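You operate a simulated robot arm through the tools that you are given. There is no shell and no other tool. Be economical: measure what you need, move in short steps, check, and stop when the job is done.

You are at the controls of a simulated two-armed robot. One attempt, no reset.

TASK
Fold the teal cloth cover, move it to the table, wipe the counter.
Fine: fold it in half with both hands; the dust lies where the cover lay; green cloth, then into the cream tub. What is to be rubbed or washed off counts as gone when no trace of it is left.

It is judged by the outcome, as a careful person would: the job done as asked, and still so three seconds after it is handed in. It fails if anything else is knocked over, pushed out of place, dropped, spilled or broken. A push-on lid holds only when it is set on centred and level and pressed home; a screw cap is set on level and turned clockwise until tight. Flat cloth is picked up by pressing the open fingertips on it (5 to 10 N) and closing them slowly along it; thin cloth reads only 2 to 8 mm in the jaws.

THE ROBOT
Two 7-joint arms with two-finger parallel grippers on one trunk, on a base that drives. Base frame: it is fixed to the floor where the robot stands at the start and does not move with it; the origin is under the middle of the robot, x ahead of it, y to its left, z up; the surface under the hand at the start is at about z = 0.85. Readings come in m, degrees, newtons and seconds.
The left shoulder is at the start at [0.05, 0.209, 1.196], the right one opposite. With the tool pointing down near the work surface each hand reaches from about 0.24 to 0.9 m from the robot's upright axis, wherever it stands, measured 20 degrees to its own side. Places, roughly: dust on the counter [0.5, 0.1, 0.9]; top of the cleaning counter [0.6, 0.6, 0.8]; top of the square steel table [-1.2, 0.3, 0.8]. Payload 4.4 kg a hand.
The TCP of each hand is the grasp point between the finger pads, 0.023 m short of the fingertips. In the tool frame z runs along the fingers and y along their closing line. The gripper opens to 0.094 m. The fingers are 0.038 m wide and 0.01 m thick; the gripper's body (0.054 by 0.096 m) begins 0.039 m behind the TCP.
Orientation is that of the tool frame in the base frame, as [roll, pitch, yaw] about the fixed x, y, z axes, in that order (R = Rz(yaw) Ry(pitch) Rx(roll)). With the fingers straight down and closing along the base's y, the tool's x points along the base's -x, its y along +y and its z along -z.

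THE INTERFACE
- The arms move only by the tool jog_arm. It takes "left_increments", "right_increments" or both (then of equal length, played together; a hand with none holds still); each is text: rows parted by semicolons, each of 7 numbers parted by spaces: the shift along the base's x, y, z in m, then the turn, a rotation vector about the base's x, y, z in degrees, then the closure, from 0 (fully open) to 1 (shut). In form: x y z ax ay az gripper; .... A call has 1 to 12 rows; each row shifts and turns the commanded pose from where the row before left it. Each row takes 0.2 s and may step no farther than 0.05 m and 8.6 degrees from the row before; otherwise, or with a gripper value out of range, the whole call is refused. A pose out of reach is approached as far as the arm can. The call stops where the force on the tool passes 40 N (or 10 N more than at its start, if that is more) or the arm is blocked; 0.2 s more then pass. Each finger travels about 0.108 m/s and halts on what it meets, pressing with about 38 N; the grip force reading is that of the motor and also rises with nothing between the fingers. The clock runs only during rows and for 0.2 s after the last one: add rows that do not move to give the fingers time. The reply holds the time, the measured pose of the TCP, the force on the tool along the base axes, the opening and the grip force, in the units named above and with some noise, with the torque about the TCP (base axes, N m) and any sound that the robot's microphone picked up.
- Cameras (640 x 400 px; columns grow to the right, rows downward): "scene" is now at [0.0915, -0.0513, 1.3238]; the picture's right is [-0.90, -0.43, 0.00], its down [-0.40, 0.84, -0.36] and it looks along [0.15, -0.33, -0.93] (base axes); focal length 214 px, centre (320, 200). "left" rides on the left gripper at [0.086, -0.016, -0.075] in its tool frame; the picture's right is [0.18, 0.98, 0.00], its down [-0.58, 0.11, -0.81] and it looks along [-0.79, 0.15, 0.59] (tool axes); focal length 243 px, centre (320, 200). "right" rides on the right gripper at [0.086, 0.016, -0.075] in its tool frame; the picture's right is [-0.18, 0.98, 0.00], its down [-0.58, -0.11, -0.81] and it looks along [-0.79, -0.15, 0.59] (tool axes); focal length 243 px, centre (320, 200).
- camera(camera): a new picture of that camera. The clock stands still meanwhile.
- move_column(by): slides the trunk up (or, below 0, down) by that many m; the arms and the scene camera ride with it, the base frame stays. It gives what a move gives, with no picture.
- drive_base(legs): drives the robot by 1 to 6 legs, each [ahead, left, turn to the left] in m, m and degrees, along the robot's own axes; the way and the turn of a leg run together, so that a leg with both is an arc; at most 1.5 m and 180 degrees a leg. The arms and the cameras ride along, it lands a little off, and it stops where it bumps. It gives what a move gives.
- aim_head(pan, tilt): turns the head with the scene camera to pan (to the left, within 80 degrees either way) and tilt (down, from -29 to 69), counted from straight ahead of the robot. It gives what a move gives.
- pixel_to_xyz(camera, pixels): for up to 12 pixels [column, row] of the newest picture of that camera ("zoom" is the newest enlarged one), the place [x, y, z] in the base frame of the surface seen there, good to about 0.002 m. The clock stands still meanwhile.
- enlarge(camera, box): a new picture of the part [left, top, right, bottom] of that camera's present view, enlarged. The clock stands still meanwhile.
- sign_off(): hands the job in; it is judged then, once.

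Work in short steps. Measure before you move; look again where a grasp or a placing could have gone wrong, and mend it. You have 80 turns and 62 pictures in all, those below and enlarged ones among them. Open the grippers and draw the arms clear of the work before you hand the job in, unless the task says otherwise; then end with one line.

The tools are called after ">>>" as a command line: name --argument value ..., lists and objects as JSON in quotes. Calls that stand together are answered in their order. jog_arm: Moves the arms, as the interface text tells. Its arguments: {"type":"object","properties":{"left_increments":{"type":"string"},"right_increments":{"type":"string"}},"required":[]} The other tools are called the same way: move_column (by) slides the trunk up or down; drive_base (legs) drives the base; aim_head (pan, tilt) turns the head that bears the scene camera; camera (camera) takes a picture; pixel_to_xyz (camera, pixels) gives the place of the surface under pixels of a picture; enlarge (camera, box) takes an enlarged picture of a part of a camera's view; sign_off () hands the job in.

At the start:

```text
clock: 0.0
left_tool_pos: [0.401, 0.4502, 1.1656]
left_tool_rot: [-179.9, 0.1, -179.9]
left_wrist_force: [0.6, -0.1, -0.5]
left_wrist_torque: [0.0, -0.02, -0.01]
left_gripper_width: 0.0939
left_gripper_force: 0.1
right_tool_pos: [0.3515, 0.0265, 1.1664]
right_tool_rot: [-180.0, 0.0, -180.0]
right_wrist_force: [0.4, 0.0, -0.6]
right_wrist_torque: [-0.04, -0.02, 0.03]
right_gripper_width: 0.0939
right_gripper_force: 0.0
trunk travel left (down, up): [-0.275, 0.288]
robot x, y, heading: [0.0009, 0.0004, 0.3]
head pan, tilt: [-64.7, 68.8]
```

scene: 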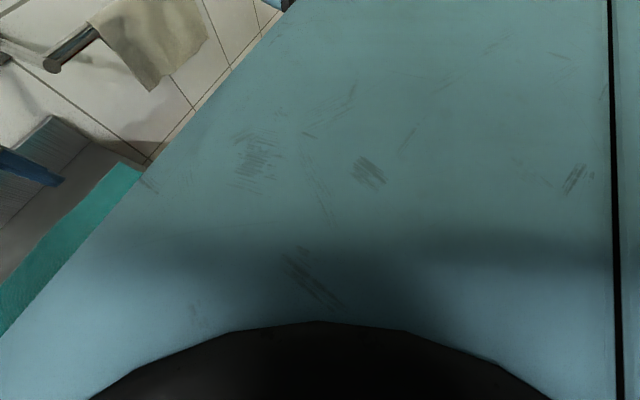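
right: 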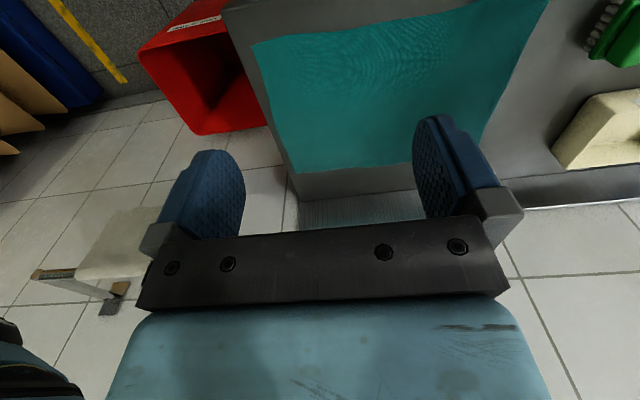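
left: 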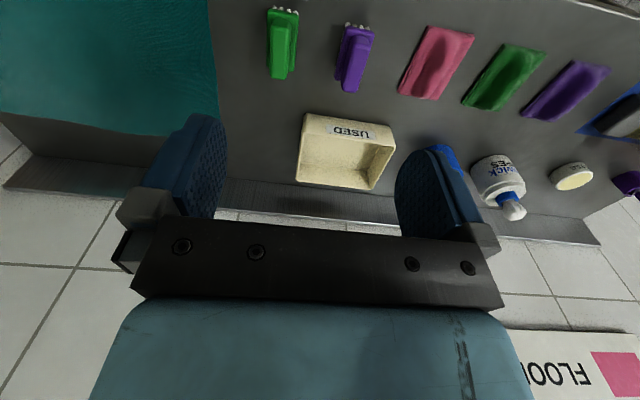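

The start scene picture looks at the robot's own trunk, so I turn the head ahead-left to see the counter with the teal cover.

>>> aim_head --pan 15 --tilt 45

>>> camera --camera "scene"

```text
clock: 1.5
left_tool_pos: [0.4019, 0.4509, 1.1661]
left_tool_rot: [179.8, 0.0, -180.0]
left_wrist_force: [0.3, -0.6, -0.8]
left_wrist_torque: [-0.03, 0.01, 0.01]
left_gripper_width: 0.0937
left_gripper_force: 0.1
right_tool_pos: [0.3545, 0.0266, 1.1675]
right_tool_rot: [-179.9, 0.1, -180.0]
right_wrist_force: [0.3, -0.4, 0.1]
right_wrist_torque: [-0.05, -0.03, -0.02]
right_gripper_width: 0.0941
right_gripper_force: 0.0
trunk travel left (down, up): [-0.275, 0.288]
robot x, y, heading: [-0.003, 0.0034, -0.2]
head pan, tilt: [15.0, 45.0]
```

```text
58 pictures are left
```

scene: 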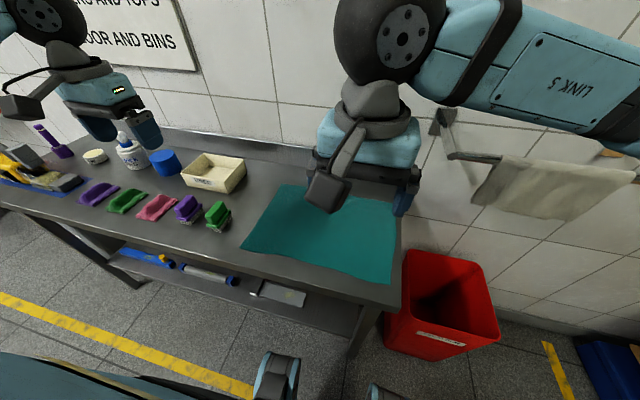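

The teal cover has corners near (283,184), (241,248), (391,283) and one hidden near (398,190). I measure these, the cloths, tub and counter edges.

>>> pixel_to_xyz --camera "scene" --pixels '[[285, 186], [243, 248], [390, 280], [396, 218], [320, 240], [126, 202], [158, 208], [98, 194], [216, 213], [216, 164], [200, 188], [300, 265]]'

>>> enlarge --camera "scene" --box '[0, 100, 260, 262]'

>>> enlarge --camera "scene" --box '[220, 150, 440, 300]'

```text
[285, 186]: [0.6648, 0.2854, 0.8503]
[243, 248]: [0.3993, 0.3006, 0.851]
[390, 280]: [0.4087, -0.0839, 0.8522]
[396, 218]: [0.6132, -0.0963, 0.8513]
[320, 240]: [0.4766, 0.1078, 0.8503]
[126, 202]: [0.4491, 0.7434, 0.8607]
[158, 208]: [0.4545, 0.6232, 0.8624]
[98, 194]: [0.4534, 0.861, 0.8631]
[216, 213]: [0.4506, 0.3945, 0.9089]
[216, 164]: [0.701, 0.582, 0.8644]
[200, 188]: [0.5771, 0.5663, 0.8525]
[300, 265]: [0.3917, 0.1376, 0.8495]
```

```text
2.46 times, centred on (130, 181) of scene
```

zoom: 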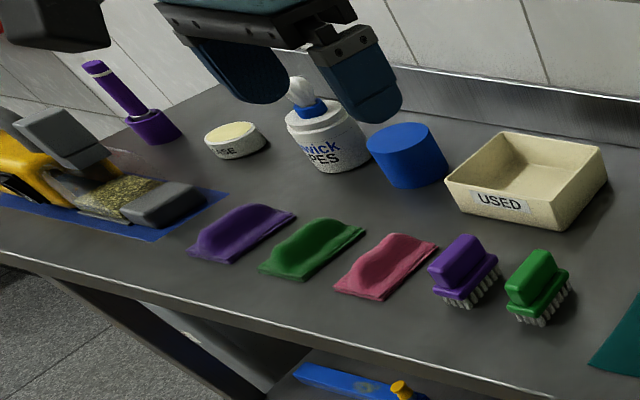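

```text
2.67 times, centred on (330, 225) of scene
```

zoom: 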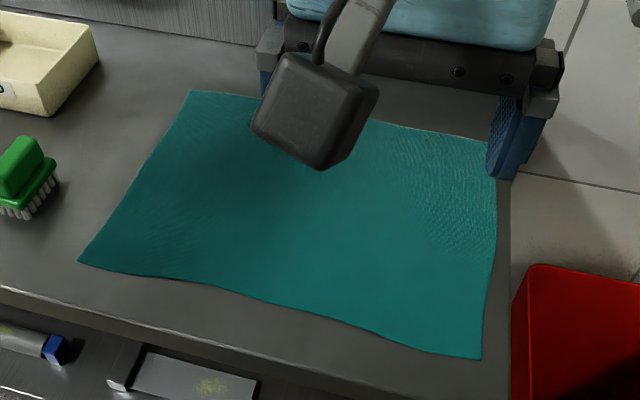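

Cover spans x≈0.40–0.665, y≈−0.09–0.30 at z≈0.85; green cloth is at (0.449,0.743), tub about (0.6,0.57). I bring both hands above the front corners, half-open.

>>> jog_arm --left_increments "0.0029 -0.0236 -0.0295 0 0 0 0.45;0.0029 -0.0236 -0.0295 0 0 0 0.45;0.0029 -0.0236 -0.0295 0 0 0 0.45;0.0029 -0.0236 -0.0295 0 0 0 0.45;0.0029 -0.0236 -0.0295 0 0 0 0.45;0.0029 -0.0236 -0.0295 0 0 0 0.45;0.0029 -0.0236 -0.0295 0 0 0 0.45;0.0029 -0.0236 -0.0295 0 0 0 0.45;0 0 0 0 0 0 0.45" --right_increments "0.0097 -0.009 -0.0297 0 0 0 0.45;0.0097 -0.009 -0.0297 0 0 0 0.45;0.0097 -0.009 -0.0297 0 0 0 0.45;0.0097 -0.009 -0.0297 0 0 0 0.45;0.0097 -0.009 -0.0297 0 0 0 0.45;0.0097 -0.009 -0.0297 0 0 0 0.45;0.0097 -0.009 -0.0297 0 0 0 0.45;0.0097 -0.009 -0.0297 0 0 0 0.45;0 0 0 0 0 0 0.45"

>>> camera --camera "right"

>>> camera --camera "scene"

```text
clock: 3.5
left_tool_pos: [0.4234, 0.2626, 0.9305]
left_tool_rot: [-179.9, 0.0, -180.0]
left_wrist_force: [-0.3, 0.4, 0.1]
left_wrist_torque: [-0.03, -0.06, -0.02]
left_gripper_width: 0.0517
left_gripper_force: 0.1
right_tool_pos: [0.4299, -0.0462, 0.929]
right_tool_rot: [180.0, -0.1, 179.9]
right_wrist_force: [-0.3, -0.5, 0.4]
right_wrist_torque: [-0.02, -0.02, 0.03]
right_gripper_width: 0.0519
right_gripper_force: 0.1
trunk travel left (down, up): [-0.275, 0.288]
robot x, y, heading: [-0.0042, 0.0008, -0.0]
head pan, tilt: [15.0, 45.0]
```

```text
55 pictures are left
```

right: 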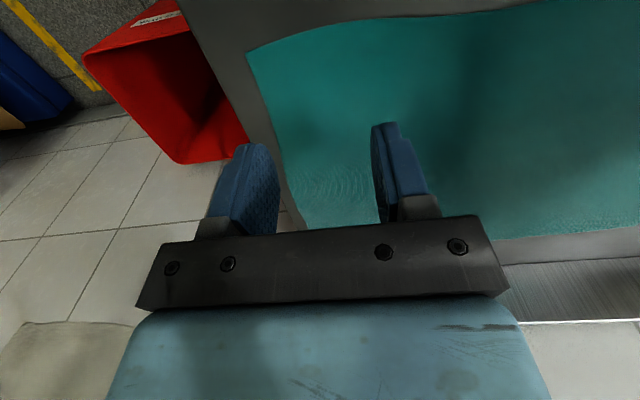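

```text
54 pictures are left
```

scene: 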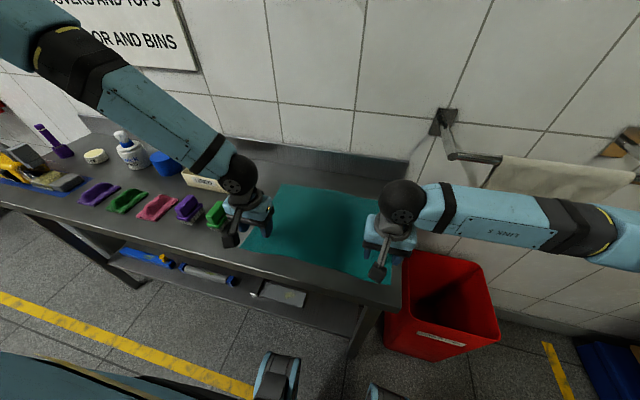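

Right-wrist view shows the cover's far-right corner at (248,52) and the front-right corner near (303,228); I measure those before pressing.

>>> pixel_to_xyz --camera "right" --pixels '[[252, 54], [285, 165], [302, 222], [320, 180], [400, 22], [460, 228], [560, 230], [195, 20]]'

>>> camera --camera "left"

```text
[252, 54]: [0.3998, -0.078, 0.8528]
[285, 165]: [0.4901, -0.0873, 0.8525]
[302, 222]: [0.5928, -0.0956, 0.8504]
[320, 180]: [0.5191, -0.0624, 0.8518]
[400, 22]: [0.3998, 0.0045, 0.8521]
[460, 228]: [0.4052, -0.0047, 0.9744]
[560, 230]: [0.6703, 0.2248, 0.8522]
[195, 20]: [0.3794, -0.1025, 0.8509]
```

```text
53 pictures are left
```

left: 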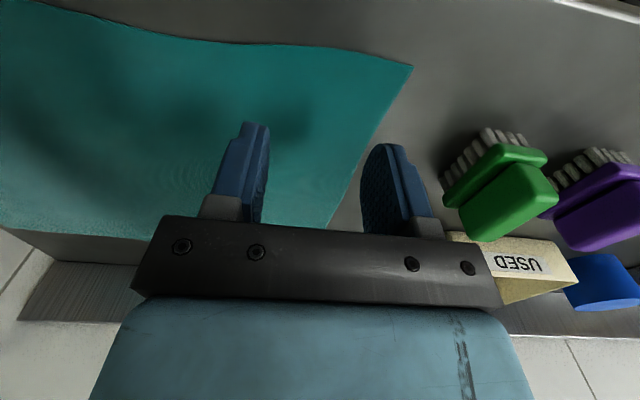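

Outer fingers are right at the cover's side edges, so I shift both hands 12 mm inward and descend to about 3 mm above it.

>>> jog_arm --left_increments "0.002 -0.012 -0.02 0 0 0 0.45;0 0 -0.02 0 0 0 0.45;0 0 -0.012 0 0 0 0.45;0 0 0 0 0 0 0.45" --right_increments "0 0.012 -0.02 0 0 0 0.45;0 0 -0.02 0 0 0 0.45;0 0 -0.012 0 0 0 0.45;0 0 0 0 0 0 0.45"

```text
clock: 4.5
left_tool_pos: [0.4264, 0.249, 0.879]
left_tool_rot: [-179.9, 0.0, -180.0]
left_wrist_force: [-0.1, 0.6, 0.1]
left_wrist_torque: [-0.01, 0.03, -0.01]
left_gripper_width: 0.0518
left_gripper_force: 0.1
right_tool_pos: [0.431, -0.0346, 0.8774]
right_tool_rot: [-180.0, 0.0, -179.9]
right_wrist_force: [0.4, 0.5, 0.6]
right_wrist_torque: [0.01, 0.02, 0.0]
right_gripper_width: 0.0517
right_gripper_force: 0.1
trunk travel left (down, up): [-0.275, 0.288]
robot x, y, heading: [0.0048, -0.0018, -0.1]
head pan, tilt: [15.0, 45.0]
```

Still no contact; I go down 4 mm more in small steps and read the force.

>>> jog_arm --left_increments "0 0 -0.002 0 0 0 0.45;0 0 -0.002 0 0 0 0.45;0 0 0 0 0 0 0.45" --right_increments "0 0 -0.002 0 0 0 0.45;0 0 -0.001 0 0 0 0.45;0 0 0 0 0 0 0.45"

```text
clock: 5.3
left_tool_pos: [0.4269, 0.25, 0.876]
left_tool_rot: [180.0, 0.0, 180.0]
left_wrist_force: [-0.2, 0.2, 2.9]
left_wrist_torque: [-0.03, 0.04, 0.04]
left_gripper_width: 0.0516
left_gripper_force: 0.0
right_tool_pos: [0.4321, -0.0342, 0.8752]
right_tool_rot: [-180.0, -0.1, 179.9]
right_wrist_force: [0.2, -0.3, 2.1]
right_wrist_torque: [-0.05, 0.01, 0.0]
right_gripper_width: 0.0517
right_gripper_force: 0.1
trunk travel left (down, up): [-0.275, 0.288]
robot x, y, heading: [-0.0007, -0.0023, -0.1]
head pan, tilt: [15.0, 45.0]
```

Contact at 2–3 N on each hand. I press a little deeper toward 5–10 N.

>>> jog_arm --left_increments "0 0 -0.002 0 0 0 0.45;0 0 0 0 0 0 0.45" --right_increments "0 0 -0.002 0 0 0 0.45;0 0 0 0 0 0 0.45"

```text
clock: 5.9
left_tool_pos: [0.4257, 0.2501, 0.8745]
left_tool_rot: [-180.0, 0.2, -180.0]
left_wrist_force: [3.1, 1.9, 17.5]
left_wrist_torque: [-0.18, 0.18, -0.02]
left_gripper_width: 0.0515
left_gripper_force: 0.0
right_tool_pos: [0.4303, -0.0338, 0.875]
right_tool_rot: [179.9, 0.3, 179.9]
right_wrist_force: [3.8, -0.5, 21.5]
right_wrist_torque: [-0.48, 0.09, 0.1]
right_gripper_width: 0.0518
right_gripper_force: 0.1
trunk travel left (down, up): [-0.275, 0.288]
robot x, y, heading: [0.0008, -0.0004, 0.3]
head pan, tilt: [15.0, 45.0]
```

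17–21 N is too much, at about 8–9 N per mm. I back off 1.2–1.5 mm and close slowly.

>>> jog_arm --left_increments "0 0 0.0012 0 0 0 0.45;0 0 0 0 0 0 0.5;0 0 0 0 0 0 0.55;0 0 0 0 0 0 0.6;0 0 0 0 0 0 0.65;0 0 0 0 0 0 0.7;0 0 0 0 0 0 0.75;0 0 0 0 0 0 0.8;0 0 0 0 0 0 0.86;0 0 0 0 0 0 0.92;0 0 0 0 0 0 1;0 0 0 0 0 0 1" --right_increments "0 0 0.0016 0 0 0 0.45;0 0 0 0 0 0 0.5;0 0 0 0 0 0 0.55;0 0 0 0 0 0 0.6;0 0 0 0 0 0 0.65;0 0 0 0 0 0 0.7;0 0 0 0 0 0 0.75;0 0 0 0 0 0 0.8;0 0 0 0 0 0 0.86;0 0 0 0 0 0 0.92;0 0 0 0 0 0 1;0 0 0 0 0 0 1"

```text
clock: 8.5
left_tool_pos: [0.4253, 0.2498, 0.875]
left_tool_rot: [-179.9, 0.1, 179.9]
left_wrist_force: [-0.1, -14.9, 14.3]
left_wrist_torque: [-0.37, 0.03, 0.05]
left_gripper_width: 0.0025
left_gripper_force: 38.0
right_tool_pos: [0.4291, -0.0338, 0.8742]
right_tool_rot: [179.9, 0.1, 180.0]
right_wrist_force: [0.7, 14.6, 6.8]
right_wrist_torque: [0.3, 0.04, -0.12]
right_gripper_width: 0.002
right_gripper_force: 38.4
trunk travel left (down, up): [-0.275, 0.288]
robot x, y, heading: [-0.0012, -0.0006, -0.1]
head pan, tilt: [15.0, 45.0]
```

Jaws read 2–2.5 mm with cloth, and the ±15 N along y shows the cover pulled taut between the hands. I ease inward and lift a little to check.

>>> jog_arm --left_increments "0 -0.005 0.001 0 0 0 1;0 -0.005 0.01 0 0 0 1;0.005 0 0.02 0 0 0 1;0.01 0 0.02 0 0 0 1;0 0 0 0 0 0 1" --right_increments "0 0.005 0.001 0 0 0 1;0 0.005 0.01 0 0 0 1;0.005 0 0.02 0 0 0 1;0.01 0 0.02 0 0 0 1;0 0 0 0 0 0 1"

>>> camera --camera "scene"

```text
clock: 9.7
left_tool_pos: [0.4418, 0.2408, 0.924]
left_tool_rot: [-180.0, 0.0, -179.9]
left_wrist_force: [-1.0, -0.3, -0.3]
left_wrist_torque: [0.02, -0.01, 0.0]
left_gripper_width: 0.0022
left_gripper_force: 37.3
right_tool_pos: [0.4447, -0.0245, 0.9256]
right_tool_rot: [180.0, 0.1, 180.0]
right_wrist_force: [-0.4, 1.1, 0.4]
right_wrist_torque: [-0.04, -0.01, -0.03]
right_gripper_width: 0.0021
right_gripper_force: 38.1
trunk travel left (down, up): [-0.275, 0.288]
robot x, y, heading: [-0.0006, -0.0004, -0.4]
head pan, tilt: [15.0, 45.0]
```

```text
52 pictures are left
```

scene: 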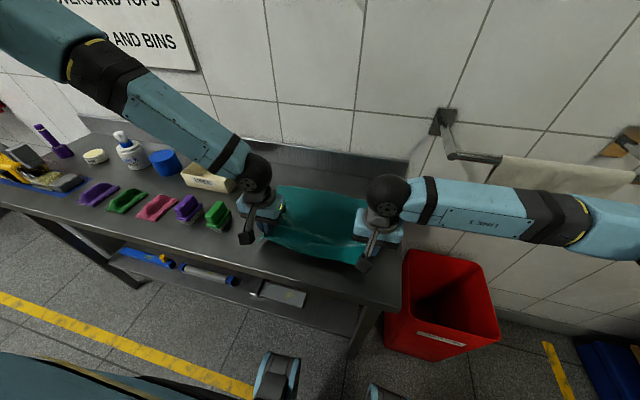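

The cover is held by both hands, but with the jaws closing along y the gripped strip cannot flip over cleanly. I lay it back and release. Then I turn both wrists 90° so they close along x.

>>> jog_arm --left_increments "-0.01 0 -0.02 0 0 0 1;-0.005 0.004 -0.02 0 0 0 1;0 0.005 -0.007 0 0 0 1;0 0 0 0 0 0 0.8;0 0 0 0 0 0 0.5;0 0 0 0 0 0 0.4;0 0 0 0 0 0 0.4;0 0 0.02 0 0 0 0.4;0 0 0.04 0 0 0 0.4" --right_increments "-0.01 0 -0.02 0 0 0 1;-0.005 -0.004 -0.02 0 0 0 1;0 -0.005 -0.008 0 0 0 1;0 0 0 0 0 0 0.8;0 0 0 0 0 0 0.5;0 0 0 0 0 0 0.4;0 0 0 0 0 0 0.4;0 0 0.02 0 0 0 0.4;0 0 0.04 0 0 0 0.4"

>>> jog_arm --left_increments "0 0 0 0 0 8.5 0.5;0 0 0 0 0 8.5 0.5;0 0 0 0 0 8.5 0.5;0 0 0 0 0 8.5 0.5;0 0 0 0 0 8.5 0.5;0 0 0 0 0 8.5 0.5;0 0 0 0 0 8.5 0.5;0 0 0 0 0 8.5 0.5;0 0 0 0 0 8.5 0.5;0 0 0 0 0 8.5 0.5;0 0 0 0 0 5 0.5;0 0 0 0 0 0 0.5" --right_increments "0 0 0 0 0 -8.5 0.5;0 0 0 0 0 -8.5 0.5;0 0 0 0 0 -8.5 0.5;0 0 0 0 0 -8.5 0.5;0 0 0 0 0 -8.5 0.5;0 0 0 0 0 -8.5 0.5;0 0 0 0 0 -8.5 0.5;0 0 0 0 0 -8.5 0.5;0 0 0 0 0 -8.5 0.5;0 0 0 0 0 -8.5 0.5;0 0 0 0 0 -5 0.5;0 0 0 0 0 0 0.5"

>>> camera --camera "scene"

>>> camera --camera "right"

>>> camera --camera "left"

```text
clock: 11.7
left_tool_pos: [0.4251, 0.2479, 0.9376]
left_tool_rot: [180.0, 0.1, -180.0]
left_wrist_force: [-0.5, 0.4, -1.0]
left_wrist_torque: [-0.03, -0.03, 0.01]
left_gripper_width: 0.0566
left_gripper_force: 0.2
right_tool_pos: [0.4292, -0.0335, 0.9365]
right_tool_rot: [180.0, -0.1, -180.0]
right_wrist_force: [0.5, 0.9, -0.3]
right_wrist_torque: [0.01, -0.01, 0.01]
right_gripper_width: 0.0563
right_gripper_force: 0.1
trunk travel left (down, up): [-0.275, 0.288]
robot x, y, heading: [-0.0001, 0.0011, 0.1]
head pan, tilt: [15.0, 45.0]
```

```text
clock: 14.3
left_tool_pos: [0.4261, 0.2488, 0.9375]
left_tool_rot: [180.0, 0.0, -89.9]
left_wrist_force: [0.7, 0.5, -0.2]
left_wrist_torque: [0.01, 0.0, 0.01]
left_gripper_width: 0.0468
left_gripper_force: 0.1
right_tool_pos: [0.4304, -0.0329, 0.9378]
right_tool_rot: [180.0, 0.0, 89.9]
right_wrist_force: [0.0, 0.8, -0.8]
right_wrist_torque: [0.03, -0.02, -0.01]
right_gripper_width: 0.047
right_gripper_force: 0.0
trunk travel left (down, up): [-0.275, 0.288]
robot x, y, heading: [0.0012, -0.001, -0.1]
head pan, tilt: [15.0, 45.0]
```

```text
51 pictures are left
```

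scene: 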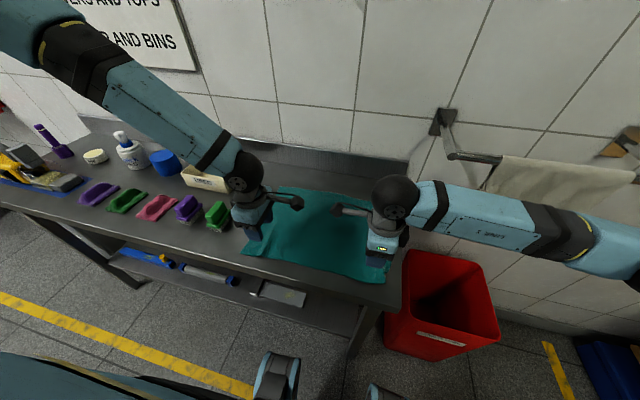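

```text
50 pictures are left
```

right: 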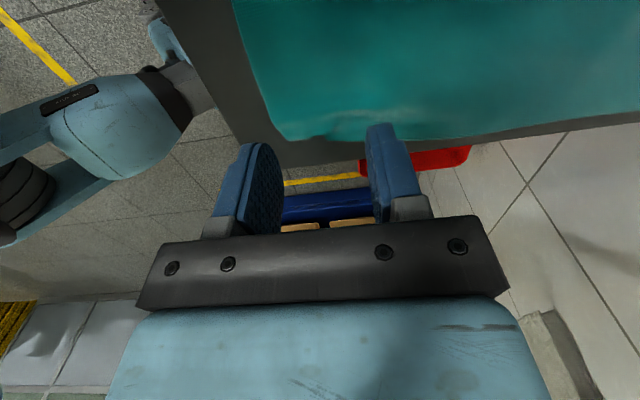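

```text
49 pictures are left
```

left: 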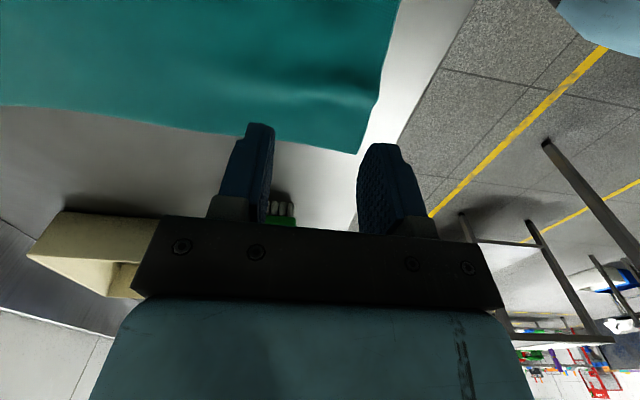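

With jaws closing along x, I measure the current corners: right view corner near (280,138), left view corner near (355,151).

>>> pixel_to_xyz --camera "right" --pixels '[[268, 112], [281, 134], [300, 137], [250, 70], [345, 120]]'

>>> pixel_to_xyz --camera "left" --pixels '[[355, 149], [374, 105], [385, 50], [300, 138], [150, 110]]'

```text
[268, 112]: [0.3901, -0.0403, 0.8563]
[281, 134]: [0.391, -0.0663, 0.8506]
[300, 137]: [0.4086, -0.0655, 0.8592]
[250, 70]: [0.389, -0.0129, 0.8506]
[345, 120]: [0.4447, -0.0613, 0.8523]
```

```text
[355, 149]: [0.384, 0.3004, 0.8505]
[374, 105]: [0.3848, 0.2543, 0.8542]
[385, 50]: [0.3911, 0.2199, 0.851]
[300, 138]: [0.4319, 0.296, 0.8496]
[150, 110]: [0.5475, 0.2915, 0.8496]
```

Front edge is at x≈0.388 now. I move to left (0.419,0.270) and right (0.421,−0.043), jaws 40 mm, and go down to light contact.

>>> jog_arm --left_increments "-0.007 0.021 -0.02 0 0 0 0.57;0 0 -0.02 0 0 0 0.57;0 0 -0.019 0 0 0 0.57;0 0 -0.002 0 0 0 0.57;0 0 0 0 0 0 0.57" --right_increments "-0.009 -0.01 -0.02 0 0 0 0.57;0 0 -0.02 0 0 0 0.57;0 0 -0.019 0 0 0 0.57;0 0 -0.002 0 0 0 0.57;0 0 0 0 0 0 0.57"

```text
clock: 15.5
left_tool_pos: [0.419, 0.2701, 0.8762]
left_tool_rot: [180.0, 0.0, -89.9]
left_wrist_force: [0.3, 0.4, -1.0]
left_wrist_torque: [-0.01, 0.0, 0.0]
left_gripper_width: 0.0407
left_gripper_force: 0.1
right_tool_pos: [0.4217, -0.043, 0.8755]
right_tool_rot: [-180.0, 0.0, 90.1]
right_wrist_force: [0.1, -0.2, 0.1]
right_wrist_torque: [-0.06, 0.03, -0.03]
right_gripper_width: 0.0402
right_gripper_force: 0.1
trunk travel left (down, up): [-0.275, 0.288]
robot x, y, heading: [-0.0037, 0.002, -0.2]
head pan, tilt: [15.0, 45.0]
```

No contact yet; I go 1.5 mm more.

>>> jog_arm --left_increments "0 0 -0.0015 0 0 0 0.57;0 0 0 0 0 0 0.57" --right_increments "0 0 -0.0015 0 0 0 0.57;0 0 0 0 0 0 0.57"

```text
clock: 16.1
left_tool_pos: [0.4207, 0.2697, 0.8763]
left_tool_rot: [-180.0, -0.1, -90.0]
left_wrist_force: [-0.1, -0.1, 0.0]
left_wrist_torque: [0.0, -0.01, 0.02]
left_gripper_width: 0.0404
left_gripper_force: 0.0
right_tool_pos: [0.4227, -0.0425, 0.8743]
right_tool_rot: [-179.9, 0.0, 89.9]
right_wrist_force: [1.2, -0.3, 4.7]
right_wrist_torque: [-0.03, 0.12, 0.03]
right_gripper_width: 0.0401
right_gripper_force: 0.1
trunk travel left (down, up): [-0.275, 0.288]
robot x, y, heading: [0.0002, 0.0012, -0.2]
head pan, tilt: [15.0, 45.0]
```

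Right is at 4.7 N, left not touching yet; left goes 1.7 mm, right 0.3 mm.

>>> jog_arm --left_increments "0 0 -0.0017 0 0 0 0.57;0 0 0 0 0 0 0.57" --right_increments "0 0 -0.0003 0 0 0 0.57;0 0 0 0 0 0 0.57"

```text
clock: 16.7
left_tool_pos: [0.419, 0.2698, 0.874]
left_tool_rot: [-180.0, 0.0, -90.0]
left_wrist_force: [0.4, 0.8, 13.8]
left_wrist_torque: [0.04, 0.27, -0.01]
left_gripper_width: 0.0402
left_gripper_force: 0.1
right_tool_pos: [0.4207, -0.0423, 0.8753]
right_tool_rot: [179.9, 0.0, 90.0]
right_wrist_force: [1.8, -0.2, 3.8]
right_wrist_torque: [0.0, 0.05, -0.01]
right_gripper_width: 0.04
right_gripper_force: 0.0
trunk travel left (down, up): [-0.275, 0.288]
robot x, y, heading: [-0.0002, 0.0023, 0.0]
head pan, tilt: [15.0, 45.0]
```

Left 14 N, right 4 N; I trim left up 0.6 mm, right down 0.4 mm, and close slowly.

>>> jog_arm --left_increments "0 0 0.0006 0 0 0 0.57;0 0 0 0 0 0 0.61;0 0 0 0 0 0 0.65;0 0 0 0 0 0 0.69;0 0 0 0 0 0 0.73;0 0 0 0 0 0 0.77;0 0 0 0 0 0 0.81;0 0 0 0 0 0 0.85;0 0 0 0 0 0 0.9;0 0 0 0 0 0 0.95;0 0 0 0 0 0 1;0 0 0 0 0 0 1" --right_increments "0 0 -0.0004 0 0 0 0.57;0 0 0 0 0 0 0.61;0 0 0 0 0 0 0.65;0 0 0 0 0 0 0.69;0 0 0 0 0 0 0.73;0 0 0 0 0 0 0.77;0 0 0 0 0 0 0.81;0 0 0 0 0 0 0.85;0 0 0 0 0 0 0.9;0 0 0 0 0 0 0.95;0 0 0 0 0 0 1;0 0 0 0 0 0 1"

>>> jog_arm --left_increments "0.002 0 0.02 0 0 0 1;0.003 0 0.03 0 0 0 1;0 0 0 0 0 0 1" --right_increments "0.002 0 0.02 0 0 0 1;0.003 0 0.03 0 0 0 1;0 0 0 0 0 0 1"

>>> camera --camera "scene"

>>> camera --camera "right"

```text
clock: 19.3
left_tool_pos: [0.4183, 0.2697, 0.8739]
left_tool_rot: [-180.0, 0.0, -90.0]
left_wrist_force: [-0.6, -0.1, 5.9]
left_wrist_torque: [0.01, 0.04, 0.0]
left_gripper_width: 0.0022
left_gripper_force: 38.6
right_tool_pos: [0.4212, -0.0432, 0.8749]
right_tool_rot: [179.9, -0.1, 90.1]
right_wrist_force: [-0.5, -0.8, 16.5]
right_wrist_torque: [-0.08, 0.08, -0.01]
right_gripper_width: 0.0057
right_gripper_force: 37.9
trunk travel left (down, up): [-0.275, 0.288]
robot x, y, heading: [-0.0008, -0.0024, -0.1]
head pan, tilt: [15.0, 45.0]
```

```text
clock: 20.1
left_tool_pos: [0.4249, 0.2695, 0.923]
left_tool_rot: [179.9, 0.0, -90.1]
left_wrist_force: [-0.5, -0.4, 0.4]
left_wrist_torque: [-0.02, 0.02, 0.0]
left_gripper_width: 0.0024
left_gripper_force: 38.3
right_tool_pos: [0.4276, -0.0421, 0.9226]
right_tool_rot: [-179.9, 0.1, 90.0]
right_wrist_force: [-0.8, -0.1, 0.1]
right_wrist_torque: [0.01, -0.03, 0.0]
right_gripper_width: 0.0022
right_gripper_force: 38.1
trunk travel left (down, up): [-0.275, 0.288]
robot x, y, heading: [-0.001, 0.0038, 0.0]
head pan, tilt: [15.0, 45.0]
```

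```text
48 pictures are left
```

scene: 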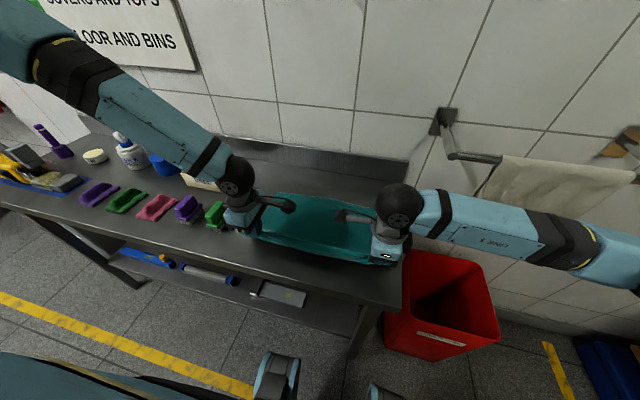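

```text
47 pictures are left
```

right: 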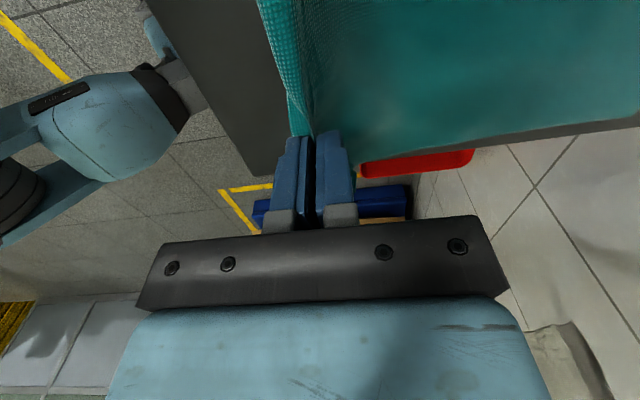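

Both jaws hold the front edge cleanly. I carry it in an arc to x≈0.64, spreading the right hand outward about 15 mm to pull out the wrinkles.

>>> jog_arm --left_increments "0.03 0 0.03 0 0 0 1;0.035 0 0.015 0 0 0 1;0.04 0 0.004 0 0 0 1;0.04 0 -0.01 0 0 0 1;0.03 0 -0.022 0 0 0 1;0.025 0.001 -0.025 0 0 0 1;0.015 0.002 -0.02 0 0 0 1;0.002 0 -0.01 0 0 0 1;0 0 0 0 0 0 1" --right_increments "0.03 0 0.03 0 0 0 1;0.035 -0.002 0.015 0 0 0 1;0.038 -0.002 0.004 0 0 0 1;0.039 -0.003 -0.01 0 0 0 1;0.03 -0.003 -0.022 0 0 0 1;0.025 -0.003 -0.025 0 0 0 1;0.015 -0.002 -0.02 0 0 0 1;0.002 0 -0.01 0 0 0 1;0 0 0 0 0 0 1"

>>> camera --camera "scene"

```text
clock: 21.9
left_tool_pos: [0.614, 0.291, 0.9146]
left_tool_rot: [-179.8, -0.6, -90.2]
left_wrist_force: [0.7, -19.2, -1.7]
left_wrist_torque: [-0.32, -0.02, 0.0]
left_gripper_width: 0.0026
left_gripper_force: 38.0
left hand out of reach, approached as far as the arm can: row 6, 7, 8
right_tool_pos: [0.6268, -0.0429, 0.8909]
right_tool_rot: [179.9, -0.7, 91.8]
right_wrist_force: [-0.8, 18.7, 0.9]
right_wrist_torque: [0.37, 0.03, 0.0]
right_gripper_width: 0.0023
right_gripper_force: 37.7
trunk travel left (down, up): [-0.275, 0.288]
robot x, y, heading: [-0.0027, 0.001, 0.0]
head pan, tilt: [15.0, 45.0]
stopped in row 8 (left hand): the force on the tool passed its limit at 42 N (the readings are from after the stop); the commanded pose is now the measured one
```

```text
46 pictures are left
```

scene: 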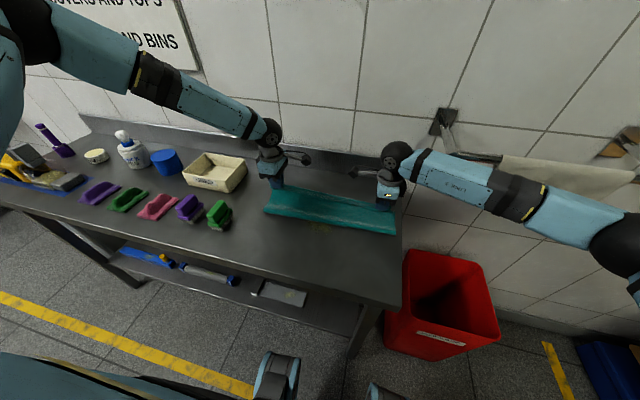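

The fold is nearly over, but the left arm hit its reach limit at this wrist angle and the cloth went taut (±19 N). I ease the left hand inward, turn its wrist back a bit and lower it.

>>> jog_arm --left_increments "0 -0.008 0 0 0 0 1;0.004 -0.006 -0.01 0 0 -6 1;0.006 0 -0.01 0 0 -6 1;0.006 0 -0.008 0 0 -6 1;0.005 0 -0.004 0 0 -6 1;0 0 0 0 0 0 1" --right_increments "0 -0.002 0 0 0 0 1;0.004 0 -0.003 0 0 0 1;0.004 0 -0.003 0 0 0 1;0.003 0 -0.003 0 0 0 1;0 0 0 0 0 0 1;0 0 0 0 0 0 1"

```text
clock: 23.1
left_tool_pos: [0.6127, 0.2937, 0.9082]
left_tool_rot: [-179.6, -0.7, -112.2]
left_wrist_force: [2.5, -19.6, -2.3]
left_wrist_torque: [-0.29, -0.03, 0.2]
left_gripper_width: 0.0021
left_gripper_force: 37.7
left hand out of reach, approached as far as the arm can: row 1, 2, 3, 4, 5
right_tool_pos: [0.6328, -0.0379, 0.8835]
right_tool_rot: [-179.9, -1.3, 92.8]
right_wrist_force: [-1.6, 19.4, 2.7]
right_wrist_torque: [0.41, 0.03, 0.04]
right_gripper_width: 0.0024
right_gripper_force: 37.5
trunk travel left (down, up): [-0.275, 0.288]
robot x, y, heading: [0.0016, -0.0001, -0.0]
head pan, tilt: [15.0, 45.0]
stopped in row 5 (left hand): the force on the tool passed its limit at 41 N (the readings are from after the stop); the commanded pose is now the measured one
```

The left arm is drifting outward at its limit. I slacken the cloth with the right hand (inward, up 25 mm); then I can use the column to lower both.

>>> jog_arm --right_increments "0 0.01 0.008 0 0 0 1;0 0.006 0.01 0 0 0 1;0 0 0.008 0 0 0 1;0 0 0 0 0 0 1"

>>> move_column --by -0.025

>>> camera --camera "scene"

```text
clock: 24.1
left_tool_pos: [0.6094, 0.2981, 0.9122]
left_tool_rot: [-179.3, -0.5, -111.8]
left_wrist_force: [1.0, -1.5, 0.0]
left_wrist_torque: [-0.01, 0.01, 0.04]
left_gripper_width: 0.0023
left_gripper_force: 38.2
right_tool_pos: [0.6299, -0.0225, 0.9097]
right_tool_rot: [-180.0, -0.9, 92.7]
right_wrist_force: [0.3, 2.0, 0.3]
right_wrist_torque: [0.0, 0.01, -0.01]
right_gripper_width: 0.0021
right_gripper_force: 38.3
trunk travel left (down, up): [-0.275, 0.288]
robot x, y, heading: [-0.0015, 0.0018, 0.2]
head pan, tilt: [15.0, 45.0]
```

```text
clock: 24.8
left_tool_pos: [0.6133, 0.2947, 0.8836]
left_tool_rot: [-179.8, -0.6, -112.0]
left_wrist_force: [0.6, -5.0, 0.7]
left_wrist_torque: [-0.13, -0.02, 0.06]
left_gripper_width: 0.0023
left_gripper_force: 38.4
right_tool_pos: [0.6395, -0.028, 0.8816]
right_tool_rot: [-179.8, -1.0, 91.9]
right_wrist_force: [-0.7, 5.9, 1.5]
right_wrist_torque: [0.14, -0.02, 0.02]
right_gripper_width: 0.0025
right_gripper_force: 38.3
trunk travel left (down, up): [-0.25, 0.313]
robot x, y, heading: [-0.0025, -0.0015, -0.3]
head pan, tilt: [15.0, 45.0]
```

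```text
45 pictures are left
```

scene: 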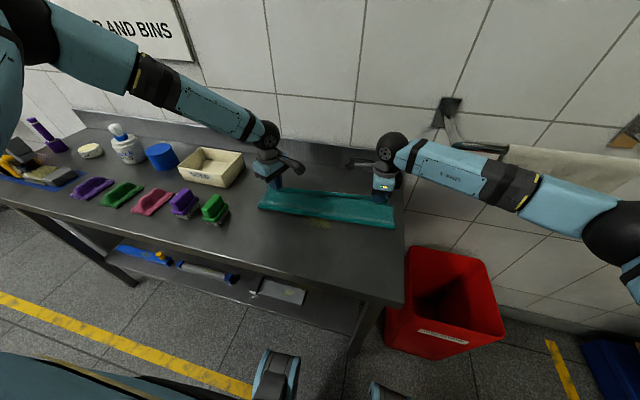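

The folded cover lies as a strip, with the top layer about 2 cm too far left (y 0.295/−0.028) and the left corner 2–3 cm short of the back edge. I draw the right hand back 18 mm, then nudge the base ahead and right.

>>> jog_arm --right_increments "-0.018 0 0.002 0 0 0 1;0 0 0 0 0 0 1"

>>> drive_base --legs '[[0.022, -0.018, 0]]'

>>> camera --camera "left"

>>> camera --camera "right"

```text
clock: 25.4
left_tool_pos: [0.6137, 0.2935, 0.8832]
left_tool_rot: [-179.8, -0.4, -112.0]
left_wrist_force: [0.0, -3.0, -0.4]
left_wrist_torque: [-0.08, 0.01, 0.04]
left_gripper_width: 0.0022
left_gripper_force: 38.0
right_tool_pos: [0.6199, -0.0262, 0.8857]
right_tool_rot: [-180.0, -1.0, 92.0]
right_wrist_force: [-0.1, 2.3, 1.0]
right_wrist_torque: [0.05, 0.01, 0.0]
right_gripper_width: 0.0023
right_gripper_force: 38.3
trunk travel left (down, up): [-0.25, 0.313]
robot x, y, heading: [0.0007, 0.0, 0.0]
head pan, tilt: [15.0, 45.0]
```

```text
clock: 26.3
left_tool_pos: [0.6323, 0.2807, 0.8842]
left_tool_rot: [-179.5, -0.6, -111.9]
left_wrist_force: [-0.9, 0.7, -0.2]
left_wrist_torque: [0.0, 0.01, -0.04]
left_gripper_width: 0.0023
left_gripper_force: 38.2
right_tool_pos: [0.6284, -0.034, 0.8808]
right_tool_rot: [-179.4, -0.9, 93.7]
right_wrist_force: [-0.3, -0.3, 1.8]
right_wrist_torque: [0.04, 0.03, 0.01]
right_gripper_width: 0.0022
right_gripper_force: 38.3
trunk travel left (down, up): [-0.25, 0.313]
robot x, y, heading: [0.0201, -0.0153, 0.3]
head pan, tilt: [15.0, 45.0]
stopped in leg 1: the robot was blocked; the commanded pose is now the measured one
```

```text
44 pictures are left
```

left: 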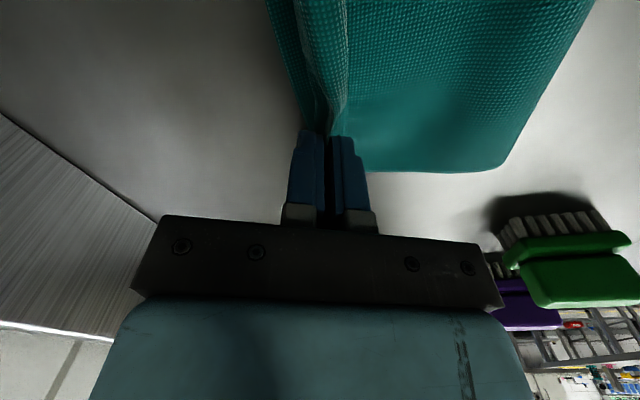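

```text
43 pictures are left
```

right: 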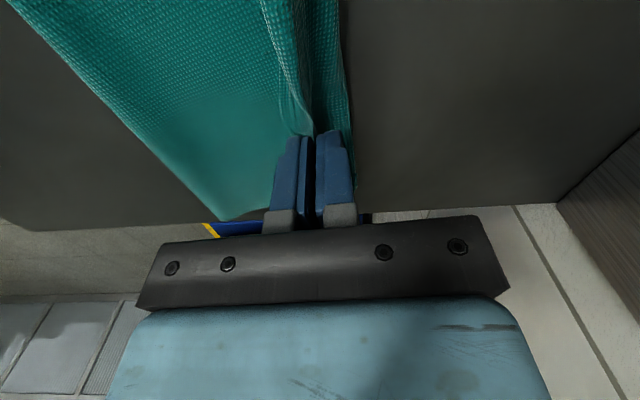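

The base stopped early at a bump but landed near the target. I measure crease and back edges from both wrist views.

>>> pixel_to_xyz --camera "left" --pixels '[[500, 165], [575, 40], [370, 168], [430, 170], [275, 40], [300, 115], [330, 90]]'

>>> pixel_to_xyz --camera "right" --pixels '[[222, 216], [100, 95], [268, 205], [340, 60], [350, 170], [310, 100]]'

```text
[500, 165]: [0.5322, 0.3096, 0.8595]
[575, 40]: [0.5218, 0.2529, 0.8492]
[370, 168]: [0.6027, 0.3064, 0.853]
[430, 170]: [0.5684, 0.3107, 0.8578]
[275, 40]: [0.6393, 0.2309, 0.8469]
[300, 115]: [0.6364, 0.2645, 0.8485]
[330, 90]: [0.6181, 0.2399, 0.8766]
```

```text
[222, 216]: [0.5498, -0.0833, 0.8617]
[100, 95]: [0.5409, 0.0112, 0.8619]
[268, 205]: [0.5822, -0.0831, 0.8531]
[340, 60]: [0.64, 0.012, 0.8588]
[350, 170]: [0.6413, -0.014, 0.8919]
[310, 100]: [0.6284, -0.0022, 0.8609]
```

Crease runs at x≈0.53–0.545, and the grips are at x≈0.63. I open both slowly and rise straight up to look.

>>> jog_arm --left_increments "0 0 -0.001 0 0 0 1;0 0 0 0 0 0 0.9;0 0 0 0 0 0 0.8;0 0 0 0 0 0 0.7;0 0 0 0 0 0 0.7;0 0 0.02 0 0 0 0.7;0 0 0.03 0 0 0 0.7;0 0 0.03 0 0 0 0.7;0 0 0 0 0 0 0.7" --right_increments "0 0 -0.001 0 0 0 1;0 0 0 0 0 0 0.9;0 0 0 0 0 0 0.8;0 0 0 0 0 0 0.7;0 0 0 0 0 0 0.7;0 0 0.02 0 0 0 0.7;0 0 0.03 0 0 0 0.7;0 0 0.03 0 0 0 0.7;0 0 0 0 0 0 0.7"

>>> camera --camera "scene"

>>> enlarge --camera "scene" --box '[230, 150, 430, 280]'

```text
clock: 28.5
left_tool_pos: [0.6283, 0.2791, 0.9694]
left_tool_rot: [-179.4, -0.7, -111.9]
left_wrist_force: [-0.5, -0.5, -0.1]
left_wrist_torque: [0.02, -0.06, 0.01]
left_gripper_width: 0.0282
left_gripper_force: 0.1
right_tool_pos: [0.5969, -0.0348, 0.9003]
right_tool_rot: [-173.3, -0.1, 93.9]
right_wrist_force: [-0.9, -0.2, 1.3]
right_wrist_torque: [0.02, -0.02, 0.01]
right_gripper_width: 0.0284
right_gripper_force: 0.1
trunk travel left (down, up): [-0.25, 0.313]
robot x, y, heading: [0.0121, -0.0169, 0.1]
head pan, tilt: [15.0, 45.0]
stopped in row 9 (right hand): the arm was blocked; the commanded pose is now the measured one
```

```text
42 pictures are left
```

scene: 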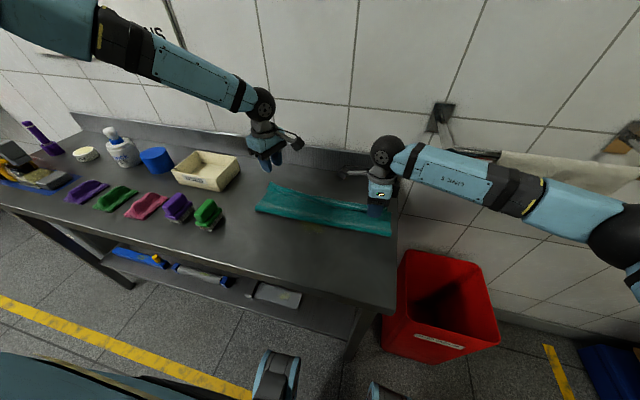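

```text
3.08 times, centred on (330, 215) of scene
```

zoom: 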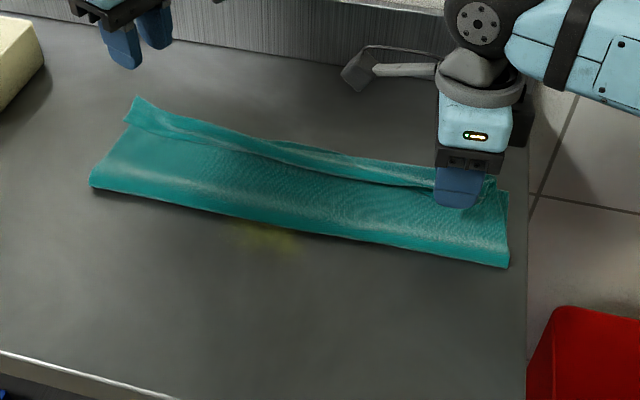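

The fold lies well, but the right arm was blocked while rising, perhaps by the towel rail. I measure the rail, towel and right forearm points.

>>> pixel_to_xyz --camera "scene" --pixels '[[447, 130], [475, 152], [560, 172], [600, 150], [480, 170], [560, 205], [615, 235], [430, 160], [340, 160], [380, 190]]'

>>> pixel_to_xyz --camera "zoom" --pixels '[[140, 100], [128, 125], [92, 186], [505, 264], [506, 195], [300, 165], [300, 145], [270, 238], [230, 205], [425, 190]]'

```text
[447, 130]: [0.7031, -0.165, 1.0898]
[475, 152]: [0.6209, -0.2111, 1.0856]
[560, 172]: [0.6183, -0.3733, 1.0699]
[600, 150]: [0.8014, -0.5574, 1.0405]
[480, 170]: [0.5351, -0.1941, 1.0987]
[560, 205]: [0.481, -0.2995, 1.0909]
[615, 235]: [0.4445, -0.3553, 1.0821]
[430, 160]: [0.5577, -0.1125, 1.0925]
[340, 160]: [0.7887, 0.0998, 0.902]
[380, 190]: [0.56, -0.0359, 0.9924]
```

```text
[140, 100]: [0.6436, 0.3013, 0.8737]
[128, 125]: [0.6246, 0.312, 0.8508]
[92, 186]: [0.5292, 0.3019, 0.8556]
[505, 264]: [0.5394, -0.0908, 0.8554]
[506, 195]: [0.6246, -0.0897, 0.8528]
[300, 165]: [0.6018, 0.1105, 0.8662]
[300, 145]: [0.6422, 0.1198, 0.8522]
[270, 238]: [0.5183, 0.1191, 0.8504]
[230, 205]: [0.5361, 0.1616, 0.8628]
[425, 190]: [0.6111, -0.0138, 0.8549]
```

The right forearm (0.535,−0.194,1.10) was touching the towel rail at (0.62,−0.21,1.085), so I keep the right hand at x<0.57 on this side. Crease is at x≈0.539 right, 0.529 left, so I bring the hands over it to pinch both layers there, letting the cover hang folded.

>>> jog_arm --left_increments "-0.02 -0.001 0 0 0 7 0.5;-0.02 -0.001 -0.01 0 0 7 0.5;-0.02 -0.001 -0.01 0 0 8 0.5;-0.02 -0.001 -0.02 0 0 0 0.5;0 0 0 0 0 0 0.5" --right_increments "-0.02 0 0.005 0 0 0 0.6;-0.02 -0.01 0.005 0 -4 0 0.5;-0.001 -0.01 0.01 0 -2.7 -1 0.5;0 0 0.01 0 0 -2.9 0.5;0 0 0 0 0 0 0.5"

>>> camera --camera "scene"

>>> camera --camera "right"

>>> camera --camera "left"

```text
clock: 29.7
left_tool_pos: [0.551, 0.2765, 0.923]
left_tool_rot: [-179.7, -0.5, -89.8]
left_wrist_force: [0.1, 0.9, 0.3]
left_wrist_torque: [-0.03, -0.05, 0.0]
left_gripper_width: 0.0469
left_gripper_force: 0.1
right_tool_pos: [0.5581, -0.0559, 0.9222]
right_tool_rot: [-179.6, 0.3, 90.0]
right_wrist_force: [0.2, -0.2, 0.3]
right_wrist_torque: [0.0, 0.01, 0.04]
right_gripper_width: 0.0472
right_gripper_force: 0.0
trunk travel left (down, up): [-0.25, 0.313]
robot x, y, heading: [0.0165, -0.013, 0.3]
head pan, tilt: [15.0, 45.0]
```

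```text
40 pictures are left
```

scene: 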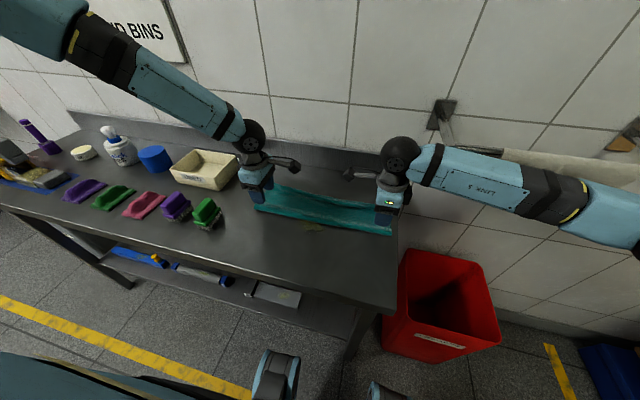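

```text
39 pictures are left
```

right: 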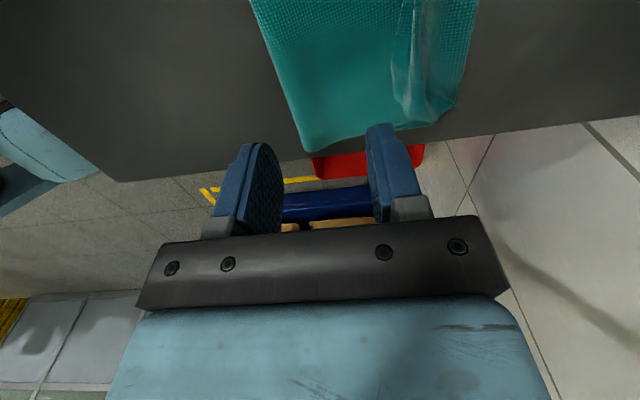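

```text
38 pictures are left
```

left: 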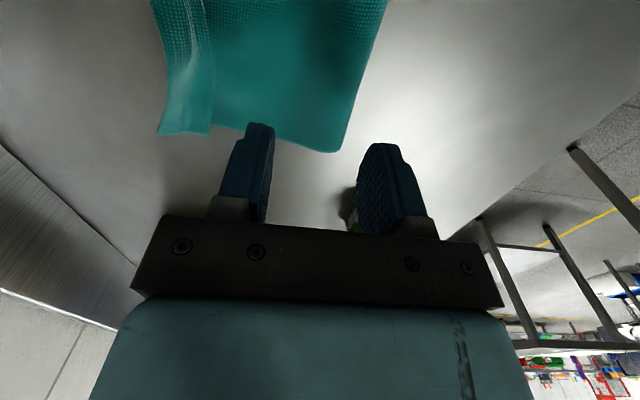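

>>> pixel_to_xyz --camera "right" --pixels '[[304, 145], [288, 115], [264, 50], [360, 140], [455, 100], [405, 70], [190, 160]]'

>>> pixel_to_xyz --camera "left" --pixels '[[340, 148], [362, 80], [383, 10], [290, 138], [165, 125], [185, 30], [205, 120]]'

```text
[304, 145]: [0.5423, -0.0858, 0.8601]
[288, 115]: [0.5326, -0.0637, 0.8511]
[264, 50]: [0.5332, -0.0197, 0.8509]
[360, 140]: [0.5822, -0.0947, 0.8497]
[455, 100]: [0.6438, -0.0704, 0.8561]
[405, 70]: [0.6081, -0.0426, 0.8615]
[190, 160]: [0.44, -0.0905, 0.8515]
```

```text
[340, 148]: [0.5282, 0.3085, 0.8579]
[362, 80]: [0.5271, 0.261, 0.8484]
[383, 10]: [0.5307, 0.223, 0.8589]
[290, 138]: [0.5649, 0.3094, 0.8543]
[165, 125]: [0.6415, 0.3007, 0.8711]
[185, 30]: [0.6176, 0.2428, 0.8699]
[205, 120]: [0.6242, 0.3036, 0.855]
```

Crease at x≈0.535 (right, y−0.06) and 0.5275 (left). I straddle it with 40 mm jaws, front finger just outside the crease, and go down to near contact.

>>> jog_arm --left_increments "-0.005 0.004 -0.015 0 0 0 0.57;0 0 -0.017 0 0 0 0.57;0 0 -0.013 0 0 0 0.57;0 0 -0.003 0 0 0 0.57;0 0 0 0 0 0 0.57" --right_increments "-0.006 -0.002 -0.015 0 0 0 0.57;0 0 -0.017 0 0 0 0.57;0 0 -0.012 0 0 0 0.57;0 0 -0.003 0 0 0 0.57;0 0 0 0 0 0 0.57"

```text
clock: 30.9
left_tool_pos: [0.5459, 0.2787, 0.8747]
left_tool_rot: [-179.6, -0.5, -89.8]
left_wrist_force: [-0.4, 0.3, 6.1]
left_wrist_torque: [0.12, -0.15, 0.06]
left_gripper_width: 0.0403
left_gripper_force: 0.1
right_tool_pos: [0.5496, -0.0578, 0.8756]
right_tool_rot: [-179.7, 0.3, 90.2]
right_wrist_force: [0.0, 0.4, -0.7]
right_wrist_torque: [0.02, 0.0, -0.01]
right_gripper_width: 0.0405
right_gripper_force: 0.0
trunk travel left (down, up): [-0.25, 0.313]
robot x, y, heading: [0.0172, -0.0163, 0.2]
head pan, tilt: [15.0, 45.0]
```

Left touches at 6 N; right needs about 1.7 mm more.

>>> jog_arm --left_increments "0 0 0 0 0 0 0.57;0 0 0 0 0 0 0.57" --right_increments "0 0 -0.0017 0 0 0 0.57;0 0 0 0 0 0 0.57"

```text
clock: 31.5
left_tool_pos: [0.5462, 0.2793, 0.8755]
left_tool_rot: [-179.5, -0.5, -89.9]
left_wrist_force: [0.4, 0.5, 3.5]
left_wrist_torque: [0.06, -0.09, -0.02]
left_gripper_width: 0.0406
left_gripper_force: 0.5
right_tool_pos: [0.5513, -0.0564, 0.8752]
right_tool_rot: [-179.8, 0.3, 90.1]
right_wrist_force: [0.9, -1.0, 8.4]
right_wrist_torque: [-0.09, -0.2, -0.02]
right_gripper_width: 0.0411
right_gripper_force: 0.5
trunk travel left (down, up): [-0.25, 0.313]
robot x, y, heading: [0.0154, -0.0166, -0.0]
head pan, tilt: [15.0, 45.0]
```

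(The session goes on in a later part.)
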